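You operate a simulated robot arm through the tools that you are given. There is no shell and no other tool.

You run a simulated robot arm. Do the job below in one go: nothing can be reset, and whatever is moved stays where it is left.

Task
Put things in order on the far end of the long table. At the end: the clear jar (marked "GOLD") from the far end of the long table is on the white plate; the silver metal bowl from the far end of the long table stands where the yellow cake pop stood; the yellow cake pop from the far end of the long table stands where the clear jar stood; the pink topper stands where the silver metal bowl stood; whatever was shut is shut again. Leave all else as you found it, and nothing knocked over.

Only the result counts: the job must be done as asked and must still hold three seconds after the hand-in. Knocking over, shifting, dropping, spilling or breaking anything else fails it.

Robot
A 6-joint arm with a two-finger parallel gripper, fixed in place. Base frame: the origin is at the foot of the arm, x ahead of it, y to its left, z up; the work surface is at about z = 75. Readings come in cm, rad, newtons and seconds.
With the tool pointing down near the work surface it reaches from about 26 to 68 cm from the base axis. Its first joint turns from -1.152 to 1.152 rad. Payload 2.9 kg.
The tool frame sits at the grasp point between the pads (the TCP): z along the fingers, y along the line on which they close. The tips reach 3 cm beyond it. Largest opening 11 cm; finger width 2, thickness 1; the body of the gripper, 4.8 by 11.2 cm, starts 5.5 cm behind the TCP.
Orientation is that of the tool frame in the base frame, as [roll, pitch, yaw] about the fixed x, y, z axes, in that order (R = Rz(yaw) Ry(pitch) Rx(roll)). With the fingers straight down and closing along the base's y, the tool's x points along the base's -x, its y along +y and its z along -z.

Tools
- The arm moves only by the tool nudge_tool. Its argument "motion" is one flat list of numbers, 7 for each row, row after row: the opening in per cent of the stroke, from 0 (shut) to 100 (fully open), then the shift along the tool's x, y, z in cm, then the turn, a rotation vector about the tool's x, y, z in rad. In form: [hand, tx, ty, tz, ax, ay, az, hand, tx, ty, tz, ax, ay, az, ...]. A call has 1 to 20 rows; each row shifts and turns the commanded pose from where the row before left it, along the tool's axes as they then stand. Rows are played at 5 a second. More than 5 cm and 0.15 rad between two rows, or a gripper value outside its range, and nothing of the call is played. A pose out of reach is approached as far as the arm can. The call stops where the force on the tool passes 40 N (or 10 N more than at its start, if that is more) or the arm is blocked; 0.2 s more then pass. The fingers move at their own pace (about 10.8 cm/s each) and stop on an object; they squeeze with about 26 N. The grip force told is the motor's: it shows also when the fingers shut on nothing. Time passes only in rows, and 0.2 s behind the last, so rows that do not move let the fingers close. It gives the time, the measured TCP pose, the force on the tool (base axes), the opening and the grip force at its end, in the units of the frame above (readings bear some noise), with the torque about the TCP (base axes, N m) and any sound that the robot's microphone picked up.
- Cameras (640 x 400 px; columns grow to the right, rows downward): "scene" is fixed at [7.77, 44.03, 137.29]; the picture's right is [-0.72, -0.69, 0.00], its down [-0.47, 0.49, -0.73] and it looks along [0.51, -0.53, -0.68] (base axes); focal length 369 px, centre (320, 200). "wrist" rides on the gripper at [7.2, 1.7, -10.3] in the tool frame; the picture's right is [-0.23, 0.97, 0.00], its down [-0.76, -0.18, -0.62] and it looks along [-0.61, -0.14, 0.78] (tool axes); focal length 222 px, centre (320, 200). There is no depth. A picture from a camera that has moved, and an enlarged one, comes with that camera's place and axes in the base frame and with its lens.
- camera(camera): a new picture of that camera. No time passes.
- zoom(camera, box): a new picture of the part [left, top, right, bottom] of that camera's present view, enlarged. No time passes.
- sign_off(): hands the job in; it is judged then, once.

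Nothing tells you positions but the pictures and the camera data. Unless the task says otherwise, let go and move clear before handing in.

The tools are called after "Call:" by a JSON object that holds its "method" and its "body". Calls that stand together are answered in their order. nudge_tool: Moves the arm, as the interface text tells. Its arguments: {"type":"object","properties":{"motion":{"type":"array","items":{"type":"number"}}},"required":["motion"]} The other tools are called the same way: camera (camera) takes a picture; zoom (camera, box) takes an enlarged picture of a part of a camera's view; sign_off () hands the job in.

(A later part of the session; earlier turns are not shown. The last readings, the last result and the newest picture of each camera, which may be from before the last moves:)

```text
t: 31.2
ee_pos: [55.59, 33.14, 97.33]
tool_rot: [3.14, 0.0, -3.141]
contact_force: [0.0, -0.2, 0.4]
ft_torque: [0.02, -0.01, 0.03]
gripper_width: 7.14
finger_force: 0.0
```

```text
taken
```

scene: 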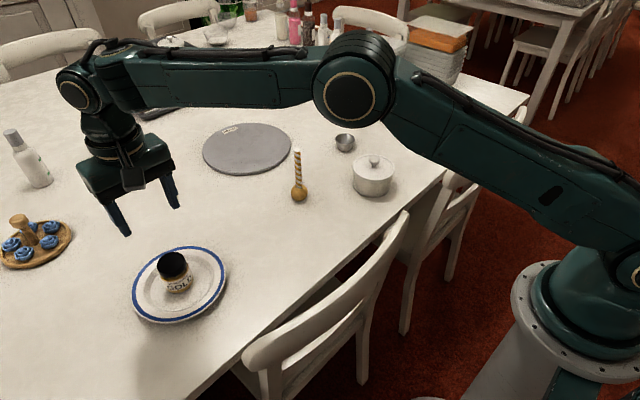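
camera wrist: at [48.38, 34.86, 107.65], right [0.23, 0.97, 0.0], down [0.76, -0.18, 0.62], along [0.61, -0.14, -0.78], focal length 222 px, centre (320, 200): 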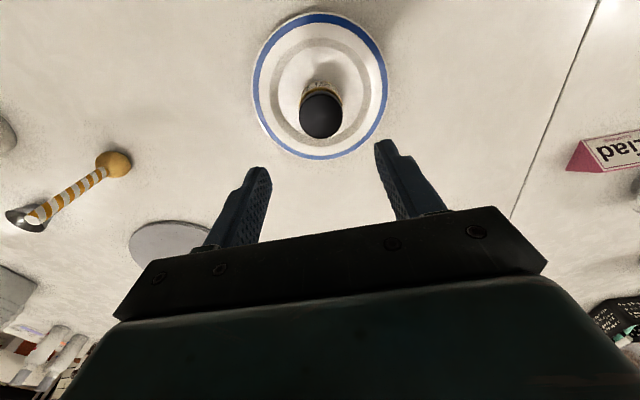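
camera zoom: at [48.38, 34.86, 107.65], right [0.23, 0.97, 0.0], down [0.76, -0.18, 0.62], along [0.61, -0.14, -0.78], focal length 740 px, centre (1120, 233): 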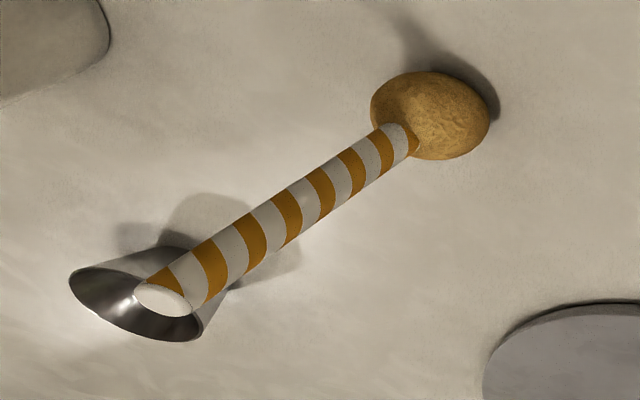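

That is only a name card. Next I'll go above the cake pop at about (58, -1) and refine its position.

Call:
{"method": "nudge_tool", "body": {"motion": [65, -0.275, -4.2, -0.34, 0, 0, 0, 65, -0.275, -4.2, -0.34, 0, 0, 0, 65, -0.275, -4.2, -0.34, 0, 0, 0, 65, -0.275, -4.2, -0.34, 0, 0, 0, 65, -0.275, -4.2, -0.34, 0, 0, 0, 65, -0.275, -4.2, -0.34, 0, 0, 0, 65, -0.275, -4.2, -0.34, 0, 0, 0, 65, -0.275, -4.2, -0.34, 0, 0, 0, 65, 0, 0, 0, 0, 0, 0]}}

Call:
{"method": "camera", "body": {"camera": "wrist"}}

Call:
{"method": "zoom", "body": {"camera": "wrist", "box": [240, 40, 400, 180]}}

```text
t: 33.2
ee_pos: [57.99, -0.69, 99.76]
tool_rot: [-3.141, 0.0, 3.141]
contact_force: [-0.9, -0.4, -0.6]
ft_torque: [0.02, 0.02, 0.01]
gripper_width: 7.16
finger_force: 0.1
```

```text
taken
camera wrist: at [50.85, 1.13, 110.11], right [0.23, 0.97, 0.0], down [0.76, -0.18, 0.62], along [0.61, -0.14, -0.78], focal length 222 px, centre (320, 200)
```

wrist: 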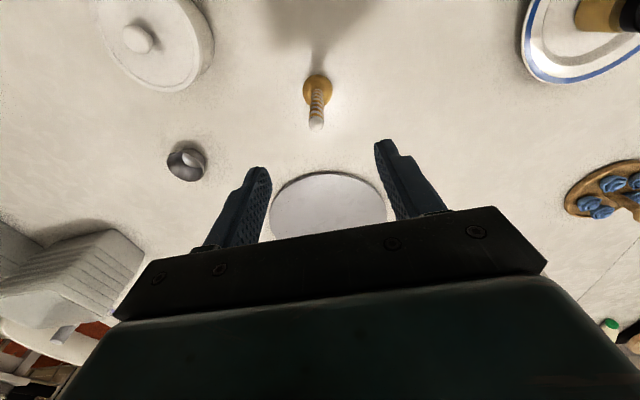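

```text
2.86 times, centred on (320, 110) of wrist
camera zoom: at [50.85, 1.13, 110.11], right [0.23, 0.97, 0.0], down [0.76, -0.18, 0.62], along [0.61, -0.14, -0.78], focal length 635 px, centre (320, 457)
```

zoom: 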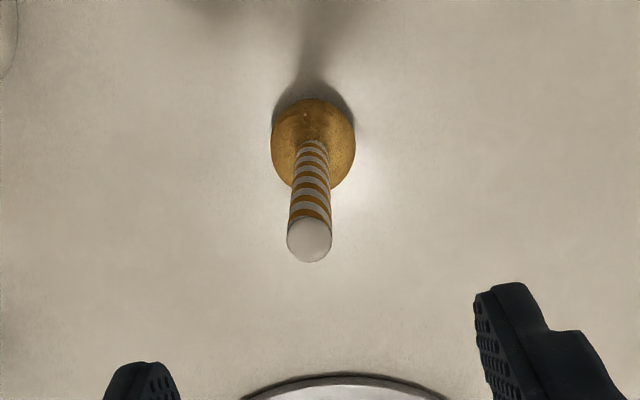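

The cake pop is at about (58, -0.8) and its stick is vertical. I'll descend around the stick and check that it is centred.

Call:
{"method": "nudge_tool", "body": {"motion": [65, 0.05, -0.15, 3.5, 0, 0, 0, 65, 0, 0, 3.5, 0, 0, 0, 65, 0, 0, 3.5, 0, 0, 0, 65, 0, 0, 3.3, 0, 0, 0, 65, 0, 0, 0, 0, 0, 0]}}

Call:
{"method": "camera", "body": {"camera": "wrist"}}

Call:
{"method": "zoom", "body": {"camera": "scene", "box": [240, 100, 360, 220]}}

```text
t: 34.4
ee_pos: [57.86, -0.68, 86.03]
tool_rot: [-3.141, -0.001, -3.141]
contact_force: [-0.8, 0.3, 0.0]
ft_torque: [0.01, 0.03, 0.0]
gripper_width: 7.18
finger_force: 0.0
```

```text
taken
camera wrist: at [50.73, 1.08, 96.35], right [0.23, 0.97, 0.0], down [0.76, -0.18, 0.62], along [0.61, -0.14, -0.78], focal length 222 px, centre (320, 200)
```

wrist: 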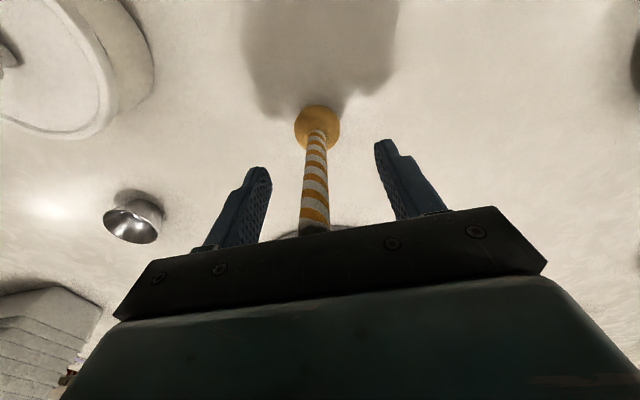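

```text
3.33 times, centred on (300, 160) of scene
camera zoom: at [7.77, 44.03, 137.29], right [-0.72, -0.69, 0.0], down [-0.47, 0.49, -0.73], along [0.51, -0.53, -0.68], focal length 1230 px, centre (387, 333)
```

zoom: 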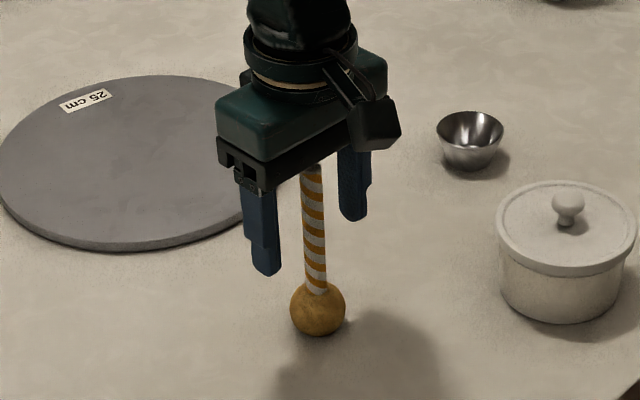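

Call:
{"method": "zoom", "body": {"camera": "wrist", "box": [240, 90, 400, 240]}}

```text
2.67 times, centred on (320, 165) of wrist
camera zoom: at [50.73, 1.08, 96.35], right [0.23, 0.97, 0.0], down [0.76, -0.18, 0.62], along [0.61, -0.14, -0.78], focal length 592 px, centre (320, 293)
```

zoom: 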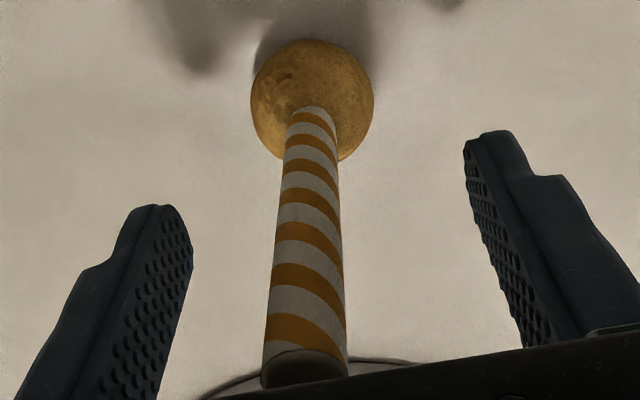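

The stick sits about 0.25 cm to the -y side of centre. I'll correct for that, close, and lift a little slowly.

Call:
{"method": "nudge_tool", "body": {"motion": [65, 0, -0.25, 0, 0, 0, 0, 65, 0, 0, 0, 0, 0, 0, 25, 0, 0, 0, 0, 0, 0, 25, 0, 0, 0, 0, 0, 0]}}

Call:
{"method": "zoom", "body": {"camera": "wrist", "box": [240, 90, 400, 240]}}

```text
t: 35.4
ee_pos: [58.04, -1.01, 86.14]
tool_rot: [-3.139, 0.0, 3.141]
contact_force: [-0.5, 0.0, 0.1]
ft_torque: [-0.01, 0.05, 0.0]
gripper_width: 2.73
finger_force: 0.0
```

```text
2.67 times, centred on (320, 165) of wrist
camera zoom: at [50.78, 0.74, 96.44], right [0.23, 0.97, 0.0], down [0.76, -0.18, 0.62], along [0.61, -0.14, -0.78], focal length 592 px, centre (320, 293)
```

zoom: 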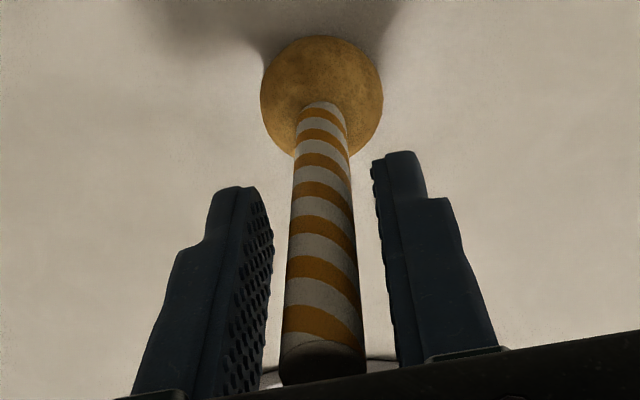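

It is centred now, so I'll close and lift slowly.

Call:
{"method": "nudge_tool", "body": {"motion": [0, 0, 0, 0, 0, 0, 0, 0, 0, 0, 0, 0, 0, 0, 0, 0, 0, 0, 0, 0, 0, 0, 0, 0, -0.15, 0, 0, 0, 0, 0, 0, -0.2, 0, 0, 0, 0, 0, 0, -0.3, 0, 0, 0, 0, 0, 0, -0.3, 0, 0, 0, 0, 0, 0, -0.3, 0, 0, 0]}}

Call:
{"method": "zoom", "body": {"camera": "wrist", "box": [240, 90, 400, 240]}}

Call:
{"method": "zoom", "body": {"camera": "scene", "box": [240, 100, 360, 220]}}

```text
t: 37.2
ee_pos: [58.04, -1.05, 87.47]
tool_rot: [3.141, 0.001, -3.141]
contact_force: [0.0, -0.1, -0.6]
ft_torque: [-0.01, -0.01, 0.03]
gripper_width: 1.41
finger_force: 26.2
```

```text
2.67 times, centred on (320, 165) of wrist
camera zoom: at [50.86, 0.72, 97.78], right [0.23, 0.97, 0.0], down [0.76, -0.18, 0.62], along [0.61, -0.14, -0.78], focal length 592 px, centre (320, 293)
```

zoom: 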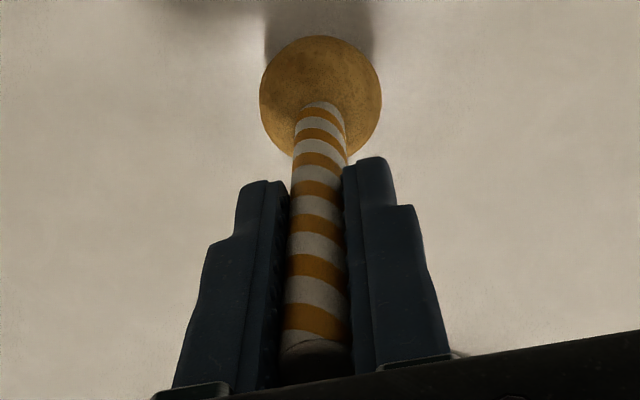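

```text
3.33 times, centred on (300, 160) of scene
camera zoom: at [7.77, 44.03, 137.29], right [-0.72, -0.69, 0.0], down [-0.47, 0.49, -0.73], along [0.51, -0.53, -0.68], focal length 1230 px, centre (387, 333)
```

zoom: 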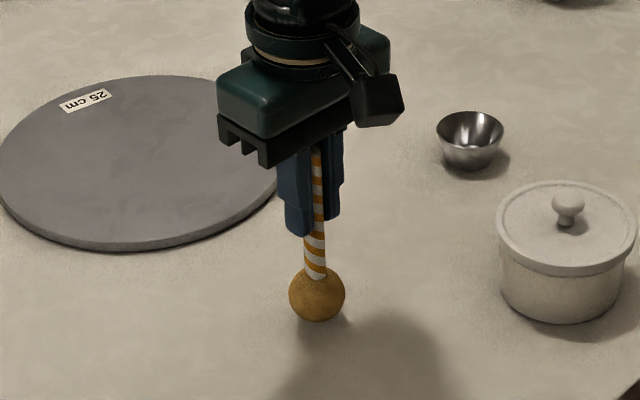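

The cake pop is held and lifted. I'll raise it a bit more and carry it slowly to the jar's old spot at (45.75, 7.25).

Call:
{"method": "nudge_tool", "body": {"motion": [0, 0, 0, -0.5, 0, 0, 0, 0, 0, 0, -0.7, 0, 0, 0, 0, 0, 0, -0.5, 0, 0, 0, 0, 0.3, 0.2, 0, 0, 0, 0, 0, 0.6, 0.4, 0, 0, 0, 0, 0, 0.9, 0.6, 0, 0, 0, 0, 0, 0.9, 0.6, 0, 0, 0, 0, 0, 0.9, 0.6, 0, 0, 0, 0, 0, 0.9, 0.6, 0, 0, 0, 0, 0, 0.9, 0.6, 0, 0, 0, 0, 0, 0.9, 0.6, 0, 0, 0, 0, 0, 0.9, 0.6, 0, 0, 0, 0, 0, 0.9, 0.6, 0, 0, 0, 0, 0, 0.9, 0.6, 0, 0, 0, 0, 0, 0.9, 0.6, 0, 0, 0, 0, 0, 0.9, 0.6, 0, 0, 0, 0, 0, 0.9, 0.65, 0, 0, 0, 0, 0, 0.55, 0.4, 0, 0, 0, 0, 0, 0, 0, 0, 0, 0, 0]}}

Call:
{"method": "zoom", "body": {"camera": "wrist", "box": [240, 90, 400, 240]}}

Call:
{"method": "camera", "body": {"camera": "scene"}}

```text
t: 41.2
ee_pos: [45.78, 7.32, 89.07]
tool_rot: [3.14, 0.001, -3.141]
contact_force: [-0.1, 0.0, -1.2]
ft_torque: [0.01, 0.0, 0.03]
gripper_width: 1.39
finger_force: 25.7
```

```text
2.67 times, centred on (320, 165) of wrist
camera zoom: at [38.59, 9.08, 99.4], right [0.23, 0.97, 0.0], down [0.76, -0.18, 0.62], along [0.61, -0.14, -0.78], focal length 592 px, centre (320, 293)
```

zoom: 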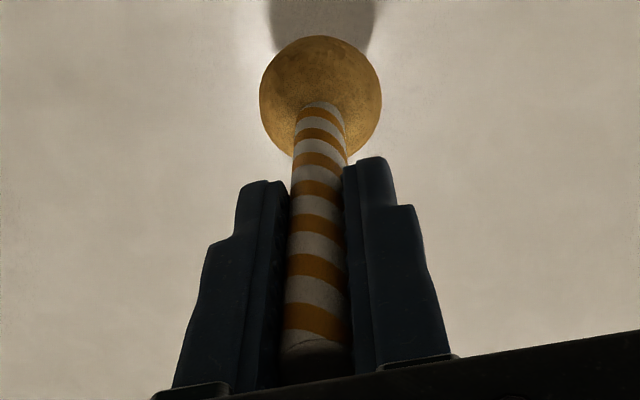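

```text
taken
```

scene: 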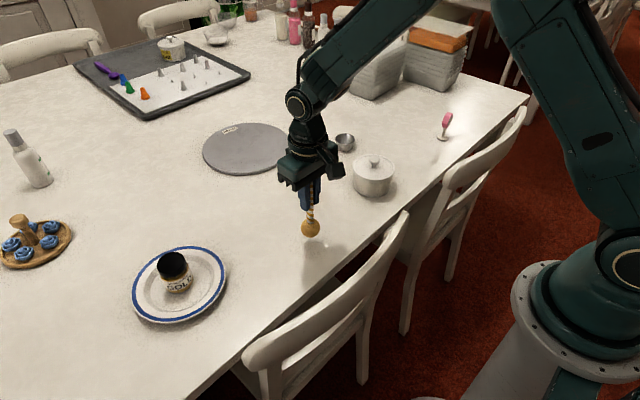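

It is over the spot. I'll lower it slowly until it touches.

Call:
{"method": "nudge_tool", "body": {"motion": [0, 0, -0.1, 0.3, 0, 0, 0, 0, 0, 0, 0.4, 0, 0, 0, 0, 0, 0, 0.4, 0, 0, 0, 0, 0, 0, 0.4, 0, 0, 0, 0, 0, 0, 0.4, 0, 0, 0, 0, 0, 0, 0.3, 0, 0, 0, 0, 0, 0, 0.3, 0, 0, 0, 0, 0, 0, 0.2, 0, 0, 0]}}

Call:
{"method": "zoom", "body": {"camera": "wrist", "box": [240, 90, 400, 240]}}

Call:
{"method": "zoom", "body": {"camera": "scene", "box": [250, 150, 370, 270]}}

```text
t: 43.0
ee_pos: [45.88, 6.95, 86.64]
tool_rot: [-3.141, -0.001, 3.141]
contact_force: [-0.1, -0.1, -0.3]
ft_torque: [0.03, 0.0, 0.01]
gripper_width: 1.35
finger_force: 25.8
```

```text
2.67 times, centred on (320, 165) of wrist
camera zoom: at [38.59, 8.88, 96.71], right [0.23, 0.97, 0.0], down [0.76, -0.18, 0.62], along [0.61, -0.14, -0.78], focal length 592 px, centre (320, 293)
```

zoom: 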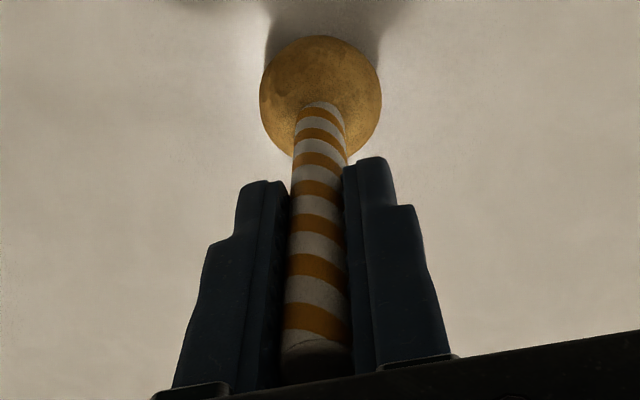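

```text
3.33 times, centred on (310, 210) of scene
camera zoom: at [7.77, 44.03, 137.29], right [-0.72, -0.69, 0.0], down [-0.47, 0.49, -0.73], along [0.51, -0.53, -0.68], focal length 1230 px, centre (353, 167)
```

zoom: 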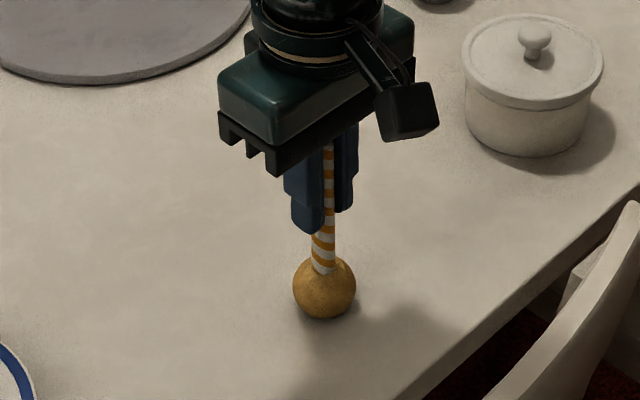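

Call:
{"method": "nudge_tool", "body": {"motion": [0, 0, 0.05, 0.12, 0, 0, 0, 0, 0, 0, 0.12, 0, 0, 0]}}

```text
t: 43.6
ee_pos: [45.8, 7.11, 86.2]
tool_rot: [-3.141, 0.0, 3.14]
contact_force: [-0.6, 0.9, -0.2]
ft_torque: [0.05, 0.02, -0.01]
gripper_width: 1.38
finger_force: 25.9
```

Call:
{"method": "nudge_tool", "body": {"motion": [0, 0, 0, 0.1, 0, 0, 0, 0, 0, 0, 0, 0, 0, 0]}}

Call:
{"method": "zoom", "body": {"camera": "wrist", "box": [240, 90, 400, 240]}}

Call:
{"method": "zoom", "body": {"camera": "scene", "box": [280, 180, 340, 240]}}

```text
t: 44.2
ee_pos: [45.82, 7.06, 86.12]
tool_rot: [3.14, 0.002, -3.141]
contact_force: [-4.6, 0.0, 19.5]
ft_torque: [-0.09, 0.56, 0.04]
gripper_width: 1.37
finger_force: 26.1
```

```text
2.67 times, centred on (320, 165) of wrist
camera zoom: at [38.58, 8.88, 96.45], right [0.23, 0.97, 0.0], down [0.76, -0.18, 0.62], along [0.61, -0.14, -0.78], focal length 592 px, centre (320, 293)
```

zoom: 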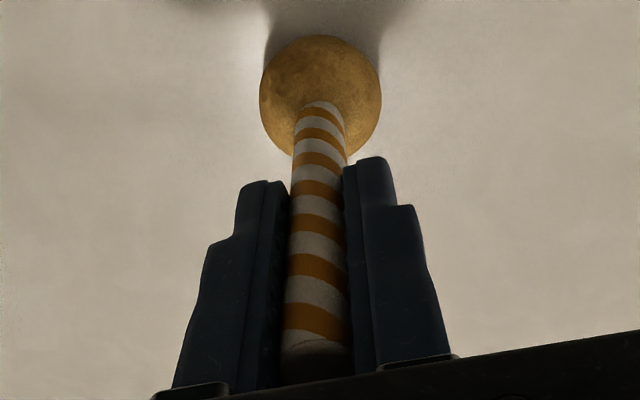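

```text
6.67 times, centred on (310, 210) of scene
camera zoom: at [7.74, 44.02, 137.29], right [-0.72, -0.69, 0.0], down [-0.47, 0.49, -0.73], along [0.51, -0.53, -0.68], focal length 2460 px, centre (387, 133)
```

zoom: 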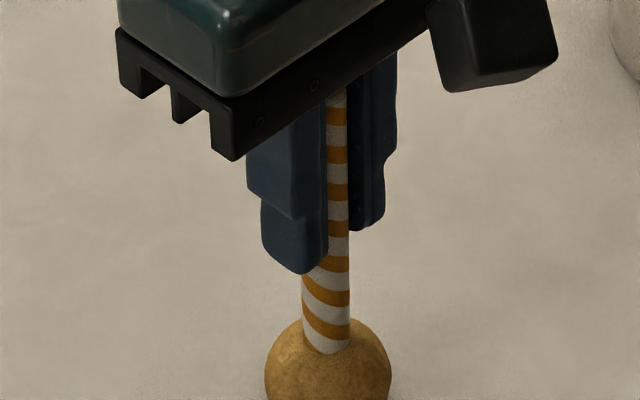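

Contact is firm at 19 N, so I'll ease up slightly before releasing.

Call:
{"method": "nudge_tool", "body": {"motion": [0, 0, 0, -0.05, 0, 0, 0, 0, 0, 0, 0, 0, 0, 0]}}

```text
t: 44.8
ee_pos: [45.72, 7.2, 86.03]
tool_rot: [3.14, 0.002, -3.141]
contact_force: [-2.9, -1.0, 18.8]
ft_torque: [-0.16, 0.23, 0.02]
gripper_width: 1.36
finger_force: 26.3
```

Call:
{"method": "nudge_tool", "body": {"motion": [0, 0, 0, -0.05, 0, 0, 0, 0, 0, 0, 0, 0, 0, 0]}}

```text
t: 45.4
ee_pos: [45.97, 7.18, 86.11]
tool_rot: [3.141, 0.003, 3.141]
contact_force: [1.0, -1.5, 11.8]
ft_torque: [-0.11, -0.14, 0.0]
gripper_width: 1.39
finger_force: 25.4
```

Call:
{"method": "nudge_tool", "body": {"motion": [0, 0, 0, -0.05, 0, 0, 0, 0, 0, 0, 0, 0, 0, 0, 22, 0, 0, 0, 0, 0, 0, 22, 0, 0, 0, 0, 0, 0, 50, 0, 0, 0, 0, 0, 0, 50, 0, 0, 0, 0, 0, 0]}}

Call:
{"method": "zoom", "body": {"camera": "wrist", "box": [240, 90, 400, 240]}}

Call:
{"method": "zoom", "body": {"camera": "scene", "box": [250, 150, 370, 270]}}

```text
t: 46.8
ee_pos: [45.76, 7.05, 86.17]
tool_rot: [3.141, -0.001, -3.14]
contact_force: [-0.2, 0.5, -0.2]
ft_torque: [-0.03, 0.0, 0.0]
gripper_width: 5.51
finger_force: 0.0
```

```text
2.67 times, centred on (320, 165) of wrist
camera zoom: at [38.6, 8.89, 96.5], right [0.23, 0.97, 0.0], down [0.76, -0.18, 0.62], along [0.61, -0.14, -0.78], focal length 592 px, centre (320, 293)
```

zoom: 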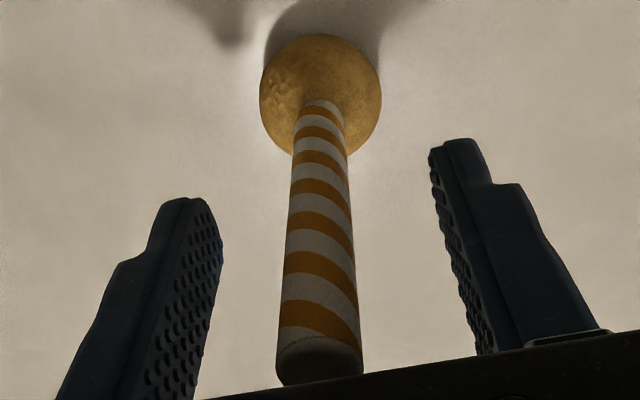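

```text
3.33 times, centred on (310, 210) of scene
camera zoom: at [7.77, 44.03, 137.29], right [-0.72, -0.69, 0.0], down [-0.47, 0.49, -0.73], along [0.51, -0.53, -0.68], focal length 1230 px, centre (353, 167)
```

zoom: 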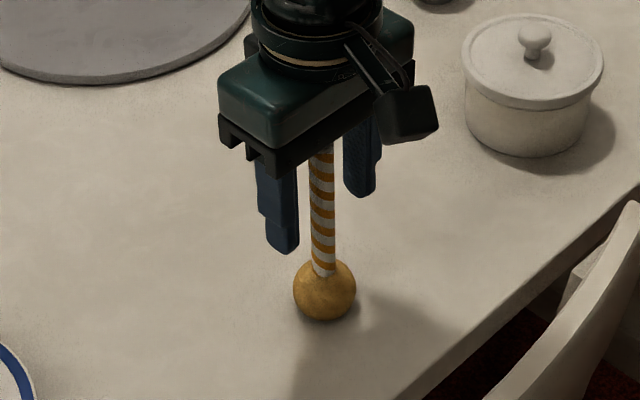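

The cake pop stands free on the jar's old spot. I'll rise straight up and go and look at the bowl.

Call:
{"method": "nudge_tool", "body": {"motion": [50, 0, 0, -1, 0, 0, 0, 50, 0, 0, -3, 0, 0, 0, 50, 0, 0, -5, 0, 0, 0, 50, 0, 0, -5, 0, 0, 0, 50, -1.28, -3.9, 0, 0, 0, 0, 50, -1.28, -3.9, 0, 0, 0, 0, 80, -1.28, -3.9, 0, 0, 0, 0, 80, -1.28, -3.9, 0, 0, 0, 0, 80, -1.28, -3.9, 0, 0, 0, 0, 80, -1.28, -3.9, 0, 0, 0, 0, 80, -1.28, -3.9, 0, 0, 0, 0, 80, -1.28, -3.9, 0, 0, 0, 0, 80, 0, 0, 0, 0, 0, 0]}}

Call:
{"method": "camera", "body": {"camera": "wrist"}}

Call:
{"method": "camera", "body": {"camera": "scene"}}

```text
t: 49.6
ee_pos: [56.31, -23.76, 100.27]
tool_rot: [3.141, 0.001, -3.141]
contact_force: [-0.5, 0.6, -0.5]
ft_torque: [-0.01, -0.01, 0.03]
gripper_width: 8.82
finger_force: 0.1
```

```text
taken
camera wrist: at [49.01, -22.08, 110.53], right [0.23, 0.97, 0.0], down [0.76, -0.18, 0.62], along [0.61, -0.14, -0.78], focal length 222 px, centre (320, 200)
```

wrist: 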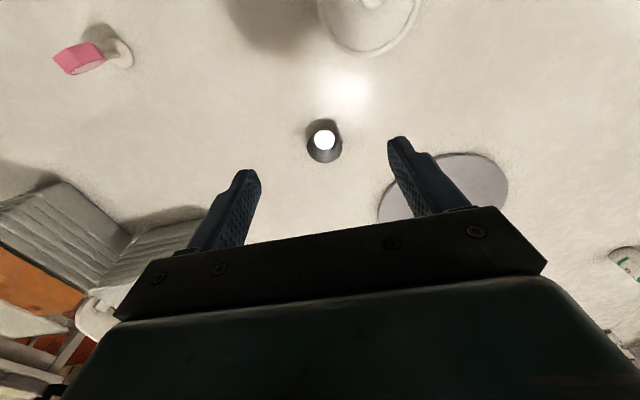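

```text
taken
```

scene: 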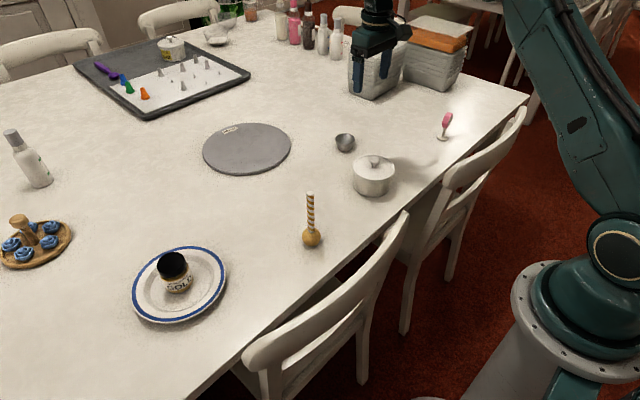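

Call:
{"method": "zoom", "body": {"camera": "wrist", "box": [270, 90, 370, 190]}}

Call:
{"method": "zoom", "body": {"camera": "wrist", "box": [30, 0, 150, 100]}}

Call:
{"method": "zoom", "body": {"camera": "scene", "box": [310, 110, 380, 180]}}

```text
4.00 times, centred on (320, 140) of wrist
camera zoom: at [49.01, -22.08, 110.53], right [0.23, 0.97, 0.0], down [0.76, -0.18, 0.62], along [0.61, -0.14, -0.78], focal length 888 px, centre (320, 440)
```

zoom: 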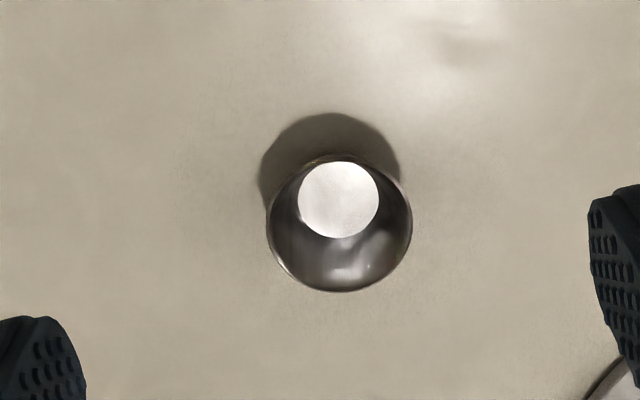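

```text
4.00 times, centred on (90, 50) of wrist
camera zoom: at [49.01, -22.08, 110.53], right [0.23, 0.97, 0.0], down [0.76, -0.18, 0.62], along [0.61, -0.14, -0.78], focal length 888 px, centre (1240, 800)
```

zoom: 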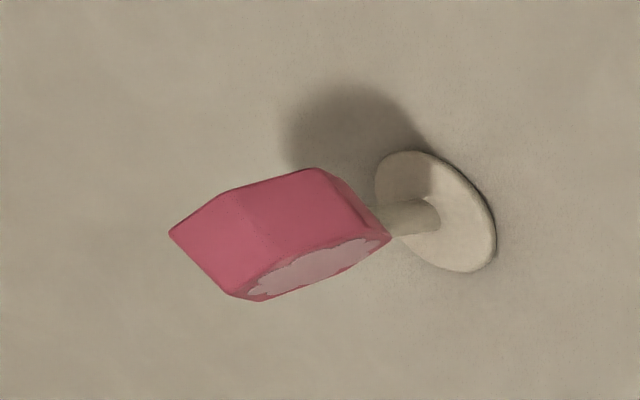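

```text
5.71 times, centred on (345, 145) of scene
camera zoom: at [7.78, 44.02, 137.29], right [-0.72, -0.69, 0.0], down [-0.47, 0.49, -0.73], along [0.51, -0.53, -0.68], focal length 2109 px, centre (177, 514)
```

zoom: 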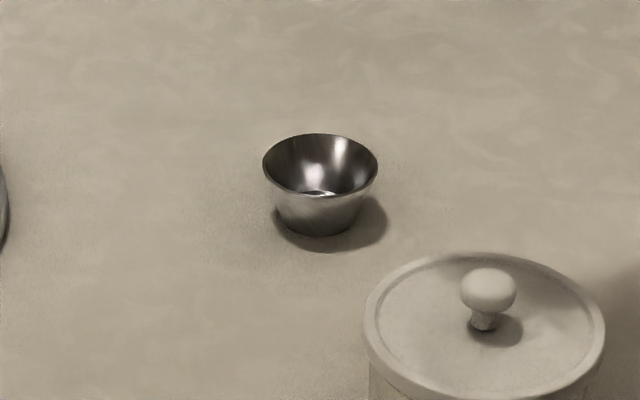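

From both cameras the bowl's rim is 5.7 cm across and centred near (64.15, -24.8), at the edge of the straight-down reach. I'll turn the hand so it closes sideways to the arm and tilt the fingers outward by 0.25 rad for extra reach.

Call:
{"method": "nudge_tool", "body": {"motion": [85, 0, 0, 0, 0, 0, 0.123, 85, 0, 0, 0, 0, 0, 0.123, 85, 0, 0, 0, 0, 0, 0.123, 85, 0, 0, 0, 0, -0.125, 0, 85, 0, 0, 0, 0, -0.125, 0, 85, 0, 0, 0, 0, 0, 0]}}

Call:
{"method": "camera", "body": {"camera": "wrist"}}

```text
t: 51.0
ee_pos: [56.26, -24.03, 100.25]
tool_rot: [-3.141, 0.252, 2.772]
contact_force: [1.0, 0.4, -0.6]
ft_torque: [0.0, -0.04, 0.04]
gripper_width: 9.36
finger_force: 0.1
```

```text
taken
camera wrist: at [47.85, -18.92, 108.43], right [0.56, 0.83, 0.06], down [0.48, -0.38, 0.79], along [0.68, -0.41, -0.61], focal length 222 px, centre (320, 200)
```

wrist: 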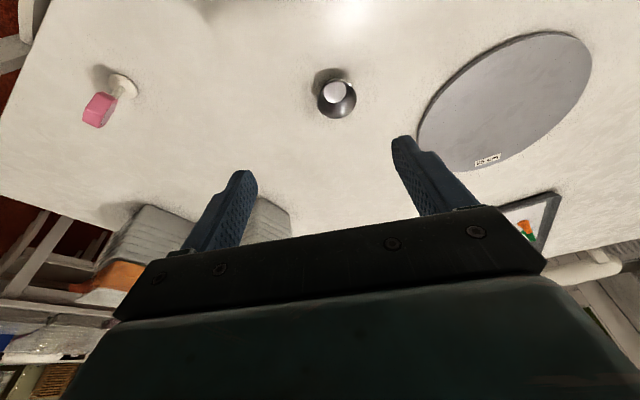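

Call:
{"method": "nudge_tool", "body": {"motion": [85, -1.22, 0.5, 2.96, 0, 0, 0, 85, -1.22, 0.5, 2.96, 0, 0, 0, 85, -1.22, 0.5, 2.96, 0, 0, 0, 85, -1.22, 0.5, 2.96, 0, 0, 0, 85, 0, 0, 0, 0, 0, 0, 85, 0, 0, 0, 0, 0, 0]}}

Call:
{"method": "camera", "body": {"camera": "wrist"}}

Call:
{"method": "zoom", "body": {"camera": "scene", "box": [280, 60, 440, 200]}}

Call:
{"method": "zoom", "body": {"camera": "wrist", "box": [240, 60, 400, 220]}}

```text
t: 52.4
ee_pos: [63.94, -24.84, 89.88]
tool_rot: [-3.141, 0.249, 2.774]
contact_force: [0.5, 0.3, -0.1]
ft_torque: [0.0, 0.02, -0.03]
gripper_width: 9.36
finger_force: 0.2
```

```text
taken
camera wrist: at [55.63, -19.75, 98.02], right [0.56, 0.83, 0.06], down [0.48, -0.38, 0.79], along [0.68, -0.41, -0.61], focal length 222 px, centre (320, 200)
```

wrist: 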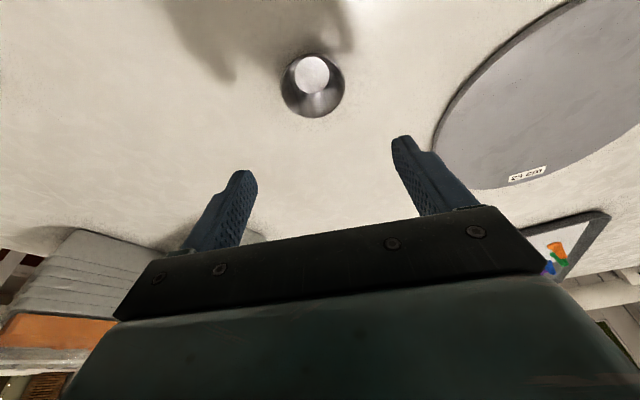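

```text
2.86 times, centred on (360, 130) of scene
camera zoom: at [7.77, 44.03, 137.29], right [-0.72, -0.69, 0.0], down [-0.47, 0.49, -0.73], along [0.51, -0.53, -0.68], focal length 1054 px, centre (206, 400)
```

zoom: 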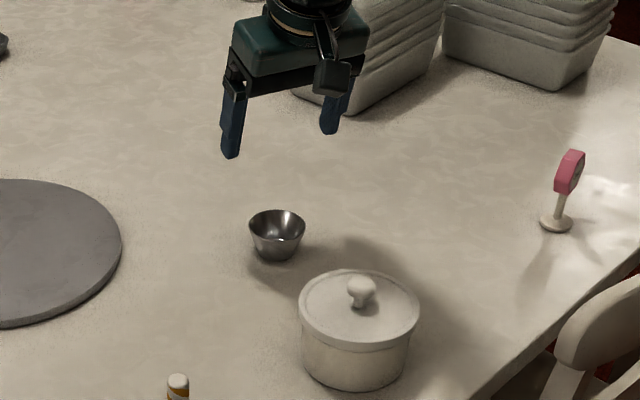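

```text
2.50 times, centred on (320, 140) of wrist
camera zoom: at [55.63, -19.75, 98.02], right [0.56, 0.83, 0.06], down [0.48, -0.38, 0.79], along [0.68, -0.41, -0.61], focal length 555 px, centre (320, 350)
```

zoom: 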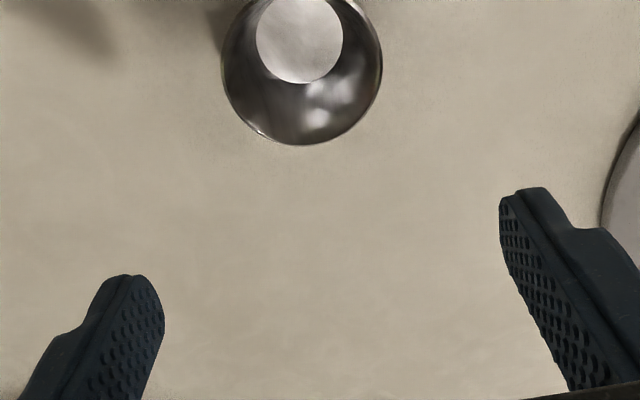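

The hand reaches this tilted pose well. I'll lower it around the bowl and check before closing.

Call:
{"method": "nudge_tool", "body": {"motion": [85, 0.69, 0.09, 2.54, 0, 0, 0, 85, 0.69, 0, 2.54, 0, 0, 0, 85, 0.69, 0, 2.54, 0, 0, 0, 85, 0.68, 0, 2.54, 0, 0, 0, 85, 0, 0, 0, 0, 0, 0]}}

Call:
{"method": "camera", "body": {"camera": "wrist"}}

Call:
{"method": "zoom", "body": {"camera": "wrist", "box": [220, 80, 420, 220]}}

Call:
{"method": "zoom", "body": {"camera": "scene", "box": [290, 90, 410, 190]}}

```text
t: 53.6
ee_pos: [63.86, -24.68, 79.23]
tool_rot: [-3.141, 0.25, 2.772]
contact_force: [-0.8, -0.1, -0.6]
ft_torque: [-0.02, 0.02, 0.04]
gripper_width: 9.36
finger_force: 0.0
```

```text
taken
camera wrist: at [55.51, -19.64, 87.48], right [0.56, 0.83, 0.06], down [0.48, -0.38, 0.79], along [0.68, -0.41, -0.61], focal length 222 px, centre (320, 200)
```

wrist: 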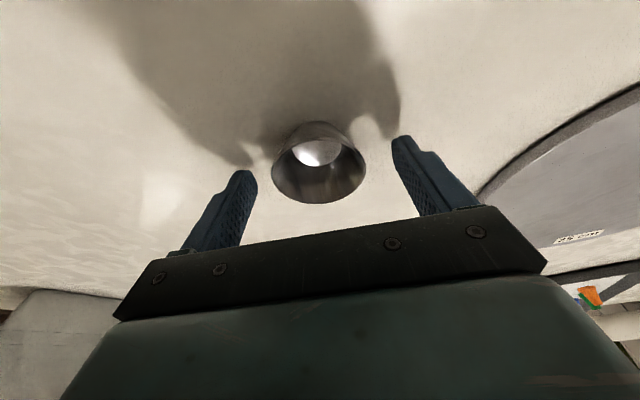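

```text
2.86 times, centred on (320, 150) of wrist
camera zoom: at [55.51, -19.64, 87.48], right [0.56, 0.83, 0.06], down [0.48, -0.38, 0.79], along [0.68, -0.41, -0.61], focal length 635 px, centre (320, 343)
```

zoom: 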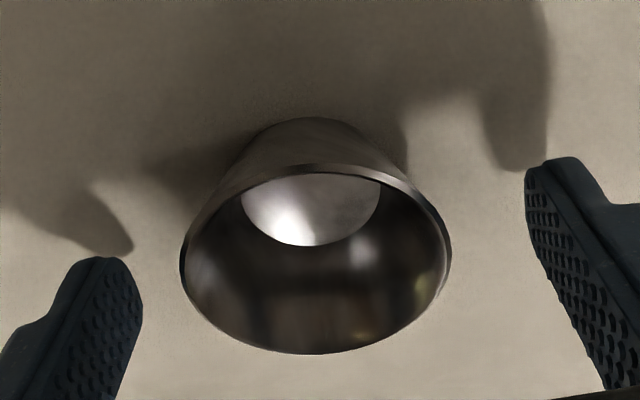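

```text
4.00 times, centred on (350, 140) of scene
camera zoom: at [7.77, 44.03, 137.29], right [-0.72, -0.69, 0.0], down [-0.47, 0.49, -0.73], along [0.51, -0.53, -0.68], focal length 1476 px, centre (200, 440)
```

zoom: 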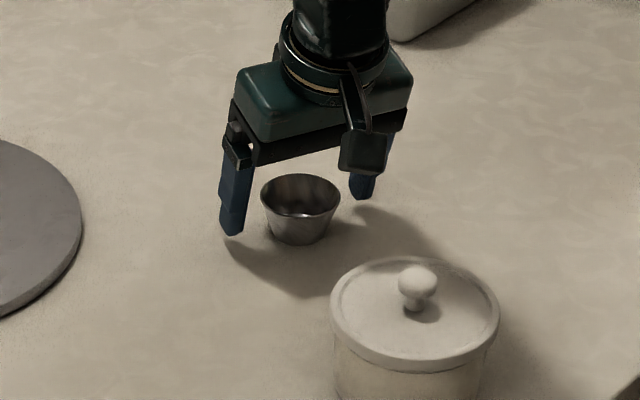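

The bowl's rim is centred between the pads, about 1.3 cm below the grasp point. I'll close gently and check.

Call:
{"method": "nudge_tool", "body": {"motion": [60, 0, 0, 0, 0, 0, 0, 60, 0, 0, 0, 0, 0, 0, 0, 0, 0, 0, 0, 0, 0, 0, 0, 0, 0, 0, 0, 0, 0, 0, 0, 0, 0, 0, 0]}}

Call:
{"method": "zoom", "body": {"camera": "wrist", "box": [220, 80, 420, 220]}}

Call:
{"method": "zoom", "body": {"camera": "scene", "box": [290, 90, 410, 190]}}

```text
t: 54.8
ee_pos: [63.78, -24.8, 79.37]
tool_rot: [-3.141, 0.248, 2.772]
contact_force: [0.6, -0.3, -0.5]
ft_torque: [0.01, -0.03, 0.03]
gripper_width: 5.57
finger_force: 26.4
```

```text
2.86 times, centred on (320, 150) of wrist
camera zoom: at [55.49, -19.64, 87.5], right [0.56, 0.83, 0.06], down [0.48, -0.38, 0.79], along [0.68, -0.41, -0.61], focal length 635 px, centre (320, 343)
```

zoom: 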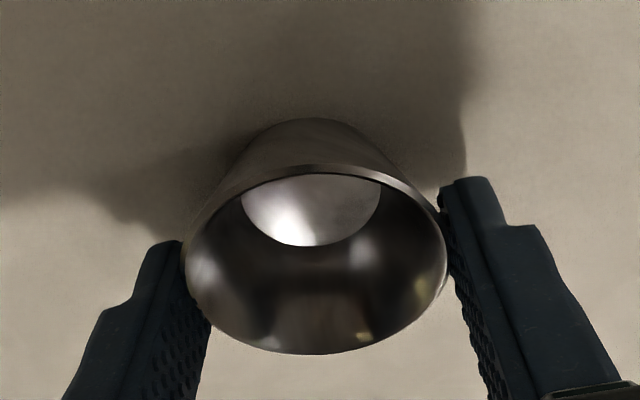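

```text
4.00 times, centred on (350, 140) of scene
camera zoom: at [7.77, 44.03, 137.29], right [-0.72, -0.69, 0.0], down [-0.47, 0.49, -0.73], along [0.51, -0.53, -0.68], focal length 1476 px, centre (200, 440)
```

zoom: 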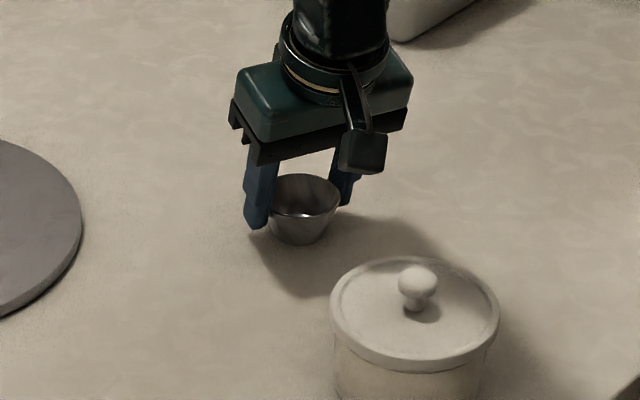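

The bowl is gripped without shifting. Now a slow vertical lift along base z.

Call:
{"method": "nudge_tool", "body": {"motion": [0, -0.037, 0, -0.145, 0, 0, 0, 0, -0.05, 0, -0.194, 0, 0, 0, 0, -0.05, 0, -0.194, 0, 0, 0, 0, -0.074, 0, -0.29, 0, 0, 0, 0, -0.074, 0, -0.29, 0, 0, 0, 0, -0.074, 0, -0.29, 0, 0, 0]}}

Call:
{"method": "zoom", "body": {"camera": "wrist", "box": [220, 80, 420, 220]}}

Call:
{"method": "zoom", "body": {"camera": "scene", "box": [290, 90, 410, 190]}}

```text
t: 56.2
ee_pos: [63.95, -24.82, 80.86]
tool_rot: [3.14, 0.25, 2.773]
contact_force: [-0.1, 0.2, -0.2]
ft_torque: [-0.02, 0.0, 0.03]
gripper_width: 5.53
finger_force: 26.0
```

```text
2.86 times, centred on (320, 150) of wrist
camera zoom: at [55.55, -19.68, 89.01], right [0.56, 0.83, 0.06], down [0.48, -0.38, 0.79], along [0.68, -0.41, -0.61], focal length 635 px, centre (320, 343)
```

zoom: 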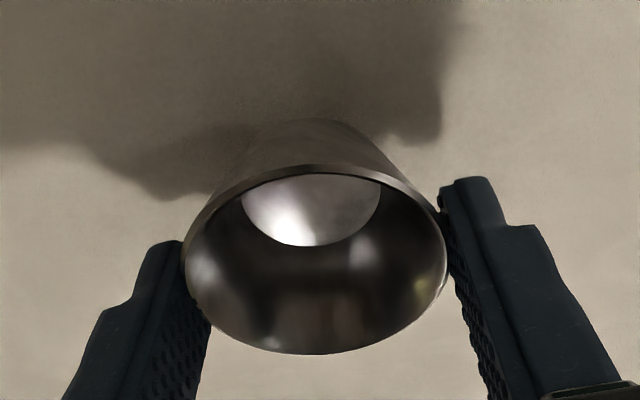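

```text
4.00 times, centred on (350, 140) of scene
camera zoom: at [7.78, 44.03, 137.29], right [-0.72, -0.69, 0.0], down [-0.47, 0.49, -0.73], along [0.51, -0.53, -0.68], focal length 1476 px, centre (200, 440)
```

zoom: 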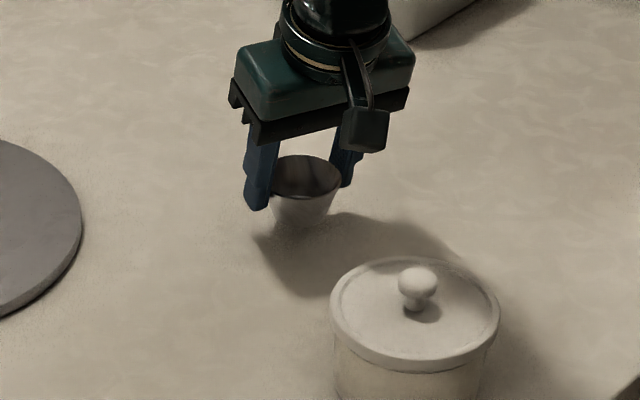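

The bowl is held level. I'll raise it, then turn the hand about the vertical to face straight out while keeping the tilt.

Call:
{"method": "nudge_tool", "body": {"motion": [0, -0.099, 0, -0.388, 0, 0, 0, 0, -0.149, 0, -0.581, 0, 0, 0, 0, -0.198, 0, -0.775, 0, 0, 0, 0, -0.198, 0, -0.775, 0, 0, 0, 0, -0.198, 0, -0.775, 0, 0, 0, 0, -0.198, 0, -0.775, 0, 0, 0, 0, -0.198, 0, -0.775, 0, 0, 0, 0, -0.198, 0, -0.775, 0, 0, 0, 0, -0.099, 0, -0.388, 0, 0, 0, 0, 0, 0, 0, -0.0152, 0, -0.0596, 0, 0, 0, 0, -0.0152, 0, -0.0596, 0, 0, 0, 0, -0.0152, 0, -0.0596, 0, 0, 0, 0, -0.0152, 0, -0.0596, 0, 0, 0, 0, -0.0152, 0, -0.0596, 0, 0, 0, 0, -0.0152, 0, -0.0596, 0, 0, 0, 0, 0, 0, 0]}}

Call:
{"method": "camera", "body": {"camera": "wrist"}}

Call:
{"method": "camera", "body": {"camera": "scene"}}

```text
t: 59.6
ee_pos: [63.8, -24.77, 87.12]
tool_rot: [3.141, 0.25, 3.141]
contact_force: [-0.8, 0.5, -1.5]
ft_torque: [0.05, 0.02, 0.01]
gripper_width: 5.56
finger_force: 25.7
```

```text
taken
camera wrist: at [54.23, -23.02, 95.29], right [0.22, 0.97, 0.06], down [0.58, -0.18, 0.79], along [0.78, -0.14, -0.61], focal length 222 px, centre (320, 200)
```

wrist: 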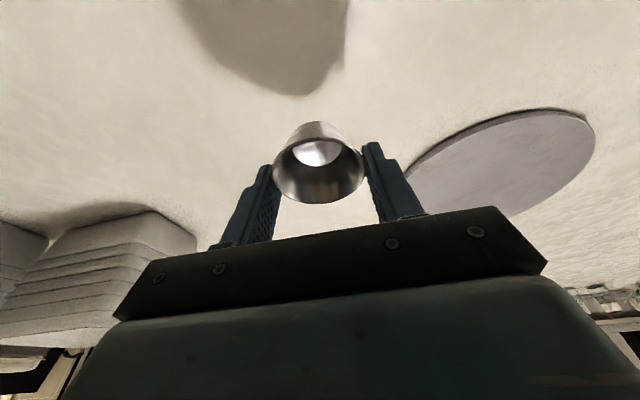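

```text
taken
```

scene: 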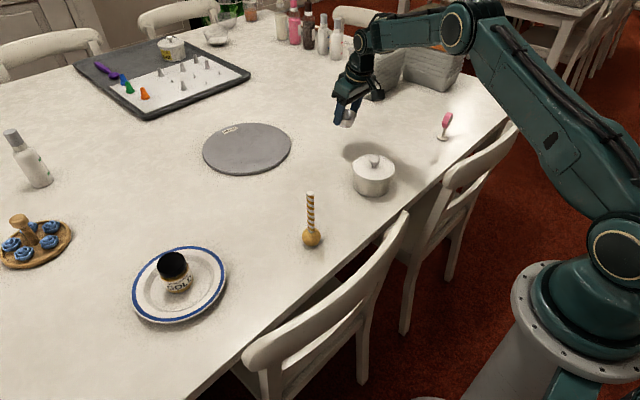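

Call:
{"method": "nudge_tool", "body": {"motion": [0, 0.08, 0.3, -0.02, 0, 0, 0, 0, 0.15, 0.6, -0.038, 0, 0, 0, 0, 0.236, 0.95, -0.06, 0, 0, 0, 0, 0.236, 0.95, -0.06, 0, 0, 0, 0, 0.236, 0.95, -0.06, 0, 0, 0, 0, 0.236, 0.95, -0.06, 0, 0, 0, 0, 0.236, 0.95, -0.06, 0, 0, 0, 0, 0.236, 0.95, -0.06, 0, 0, 0, 0, 0.236, 0.95, -0.06, 0, 0, 0, 0, 0.236, 0.95, -0.06, 0, 0, 0, 0, 0.236, 0.95, -0.06, 0, 0, 0, 0, 0.236, 0.95, -0.06, 0, 0, 0, 0, 0.236, 0.95, -0.06, 0, 0, 0, 0, 0.236, 0.95, -0.06, 0, 0, 0, 0, 0.236, 0.95, -0.06, 0, 0, 0, 0, 0.236, 0.95, -0.06, 0, 0, 0]}}

Call:
{"method": "camera", "body": {"camera": "wrist"}}

```text
t: 63.0
ee_pos: [60.06, -10.57, 86.97]
tool_rot: [-3.141, 0.25, -3.141]
contact_force: [-0.4, 0.2, -1.0]
ft_torque: [0.0, 0.0, 0.02]
gripper_width: 5.57
finger_force: 26.4
```

```text
taken
camera wrist: at [50.51, -8.78, 95.18], right [0.22, 0.97, 0.06], down [0.58, -0.18, 0.79], along [0.78, -0.14, -0.61], focal length 222 px, centre (320, 200)
```

wrist: 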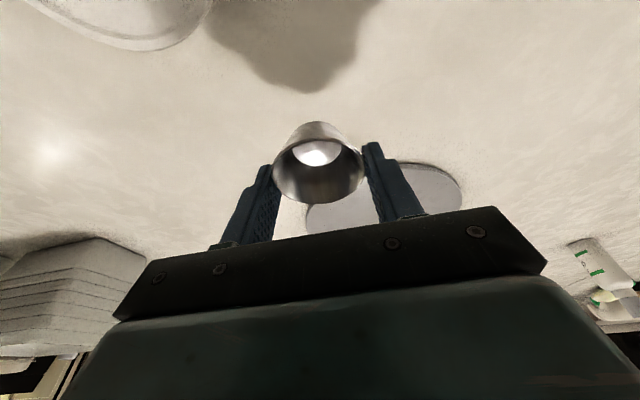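

Call:
{"method": "nudge_tool", "body": {"motion": [0, 0.23, 0.95, -0.059, 0, 0, 0, 0, 0.23, 0.95, -0.059, 0, 0, 0, 0, 0.23, 0.95, -0.059, 0, 0, 0, 0, 0.23, 0.95, -0.059, 0, 0, 0, 0, 0.23, 0.95, -0.059, 0, 0, 0, 0, 0.23, 0.95, -0.059, 0, 0, 0, 0, 0.23, 0.95, -0.059, 0, 0, 0, 0, 0.23, 0.95, -0.059, 0, 0, 0, 0, 0.23, 0.95, -0.059, 0, 0, 0, 0, 0.16, 0.65, -0.04, 0, 0, 0, 0, 0.1, 0.4, -0.025, 0, 0, 0, 0, 0, 0, 0, 0, 0, 0, 0, 0, 0, 0, 0, 0, 0]}}

Call:
{"method": "camera", "body": {"camera": "wrist"}}

Call:
{"method": "camera", "body": {"camera": "scene"}}

```text
t: 65.8
ee_pos: [57.8, -1.01, 87.08]
tool_rot: [3.142, 0.25, 3.14]
contact_force: [-0.2, 0.0, -1.1]
ft_torque: [0.03, -0.01, 0.0]
gripper_width: 5.53
finger_force: 25.9
```

```text
taken
camera wrist: at [48.23, 0.78, 95.27], right [0.22, 0.97, 0.06], down [0.58, -0.18, 0.79], along [0.78, -0.14, -0.61], focal length 222 px, centre (320, 200)
```

wrist: 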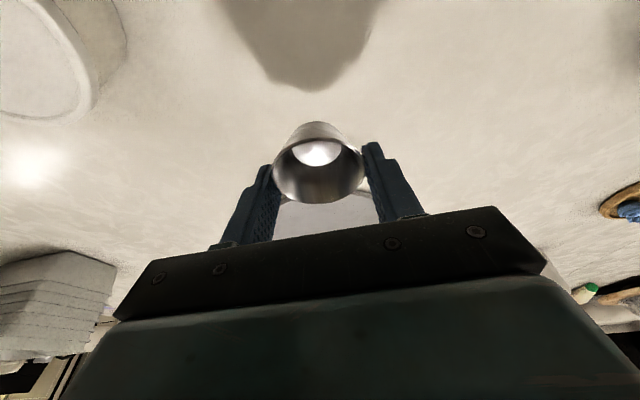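

```text
taken
```

scene: 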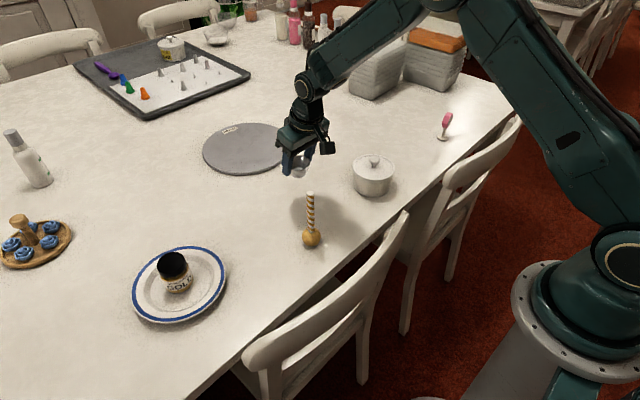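

The bowl is above the cake pop's old place. I'll lower it slowly, straight down.

Call:
{"method": "nudge_tool", "body": {"motion": [0, 0.17, 0.04, 0.265, 0, 0, 0, 0, 0.124, 0, 0.484, 0, 0, 0, 0, 0.173, 0, 0.678, 0, 0, 0, 0, 0.198, 0, 0.775, 0, 0, 0, 0, 0.198, 0, 0.775, 0, 0, 0, 0, 0.198, 0, 0.775, 0, 0, 0, 0, 0.198, 0, 0.775, 0, 0, 0, 0, 0.198, 0, 0.775, 0, 0, 0, 0, 0.173, 0, 0.678, 0, 0, 0, 0, 0.124, 0, 0.484, 0, 0, 0, 0, 0.05, 0, 0.194, 0, 0, 0, 0, 0, 0, 0, 0, 0, 0]}}

Call:
{"method": "zoom", "body": {"camera": "wrist", "box": [220, 80, 420, 220]}}

Call:
{"method": "zoom", "body": {"camera": "scene", "box": [240, 100, 380, 260]}}

```text
t: 68.4
ee_pos: [57.7, -1.13, 80.21]
tool_rot: [3.139, 0.25, 3.14]
contact_force: [-0.4, 0.1, -0.5]
ft_torque: [-0.02, 0.0, -0.03]
gripper_width: 5.57
finger_force: 25.8
```

```text
2.86 times, centred on (320, 150) of wrist
camera zoom: at [48.08, 0.76, 88.4], right [0.22, 0.97, 0.06], down [0.58, -0.18, 0.79], along [0.78, -0.14, -0.61], focal length 635 px, centre (320, 343)
```

zoom: 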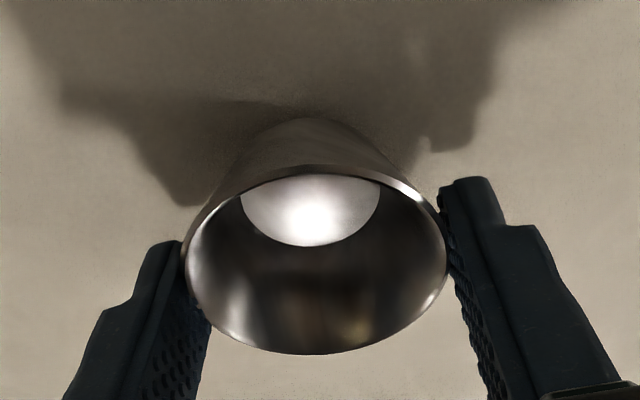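

```text
2.50 times, centred on (310, 180) of scene
camera zoom: at [7.78, 44.03, 137.29], right [-0.72, -0.69, 0.0], down [-0.47, 0.49, -0.73], along [0.51, -0.53, -0.68], focal length 923 px, centre (345, 250)
```

zoom: 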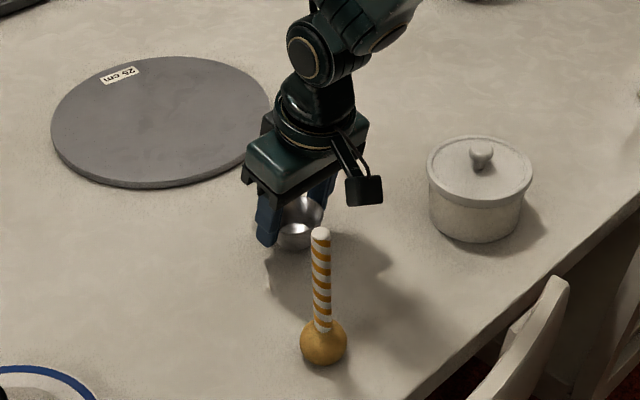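

Call:
{"method": "nudge_tool", "body": {"motion": [0, 0.05, 0.03, 0.194, 0, 0, 0, 0, 0.05, 0, 0.194, 0, 0, 0, 0, 0.037, 0, 0.145, 0, 0, 0, 0, 0.025, 0, 0.097, 0, 0, 0]}}

Call:
{"method": "nudge_tool", "body": {"motion": [0, 0.025, 0, 0.097, 0, 0, 0, 0, 0, 0, 0, 0, 0, 0]}}

Call:
{"method": "zoom", "body": {"camera": "wrist", "box": [220, 80, 420, 220]}}

```text
t: 69.4
ee_pos: [57.7, -0.98, 79.49]
tool_rot: [3.14, 0.25, -3.141]
contact_force: [0.3, -0.6, -0.5]
ft_torque: [0.0, 0.02, 0.01]
gripper_width: 5.54
finger_force: 26.0
```

```text
t: 70.0
ee_pos: [57.62, -0.92, 79.33]
tool_rot: [-3.142, 0.249, 3.141]
contact_force: [0.7, 0.3, 0.0]
ft_torque: [-0.01, 0.01, 0.0]
gripper_width: 5.54
finger_force: 26.2
```

```text
2.86 times, centred on (320, 150) of wrist
camera zoom: at [48.09, 0.81, 87.61], right [0.22, 0.97, 0.06], down [0.58, -0.18, 0.79], along [0.78, -0.14, -0.61], focal length 635 px, centre (320, 343)
```

zoom: 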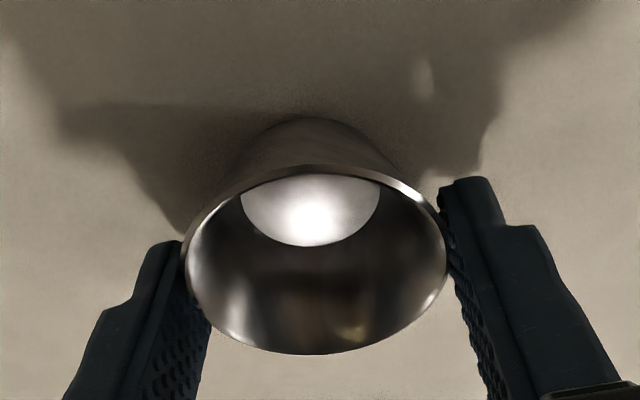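

Call:
{"method": "nudge_tool", "body": {"motion": [0, 0.02, 0, 0.078, 0, 0, 0, 0, 0, 0, 0, 0, 0, 0]}}

```text
t: 70.6
ee_pos: [57.62, -0.96, 79.34]
tool_rot: [3.141, 0.248, -3.141]
contact_force: [0.2, -0.4, -0.2]
ft_torque: [0.01, 0.02, 0.0]
gripper_width: 5.55
finger_force: 25.3
```

Call:
{"method": "nudge_tool", "body": {"motion": [0, 0.02, 0, 0.078, 0, 0, 0, 0, 0, 0, 0, 0, 0, 0]}}

```text
t: 71.2
ee_pos: [57.82, -0.97, 79.33]
tool_rot: [3.141, 0.25, 3.141]
contact_force: [-2.3, -0.2, 4.3]
ft_torque: [-0.03, 0.11, -0.08]
gripper_width: 5.52
finger_force: 25.7
```

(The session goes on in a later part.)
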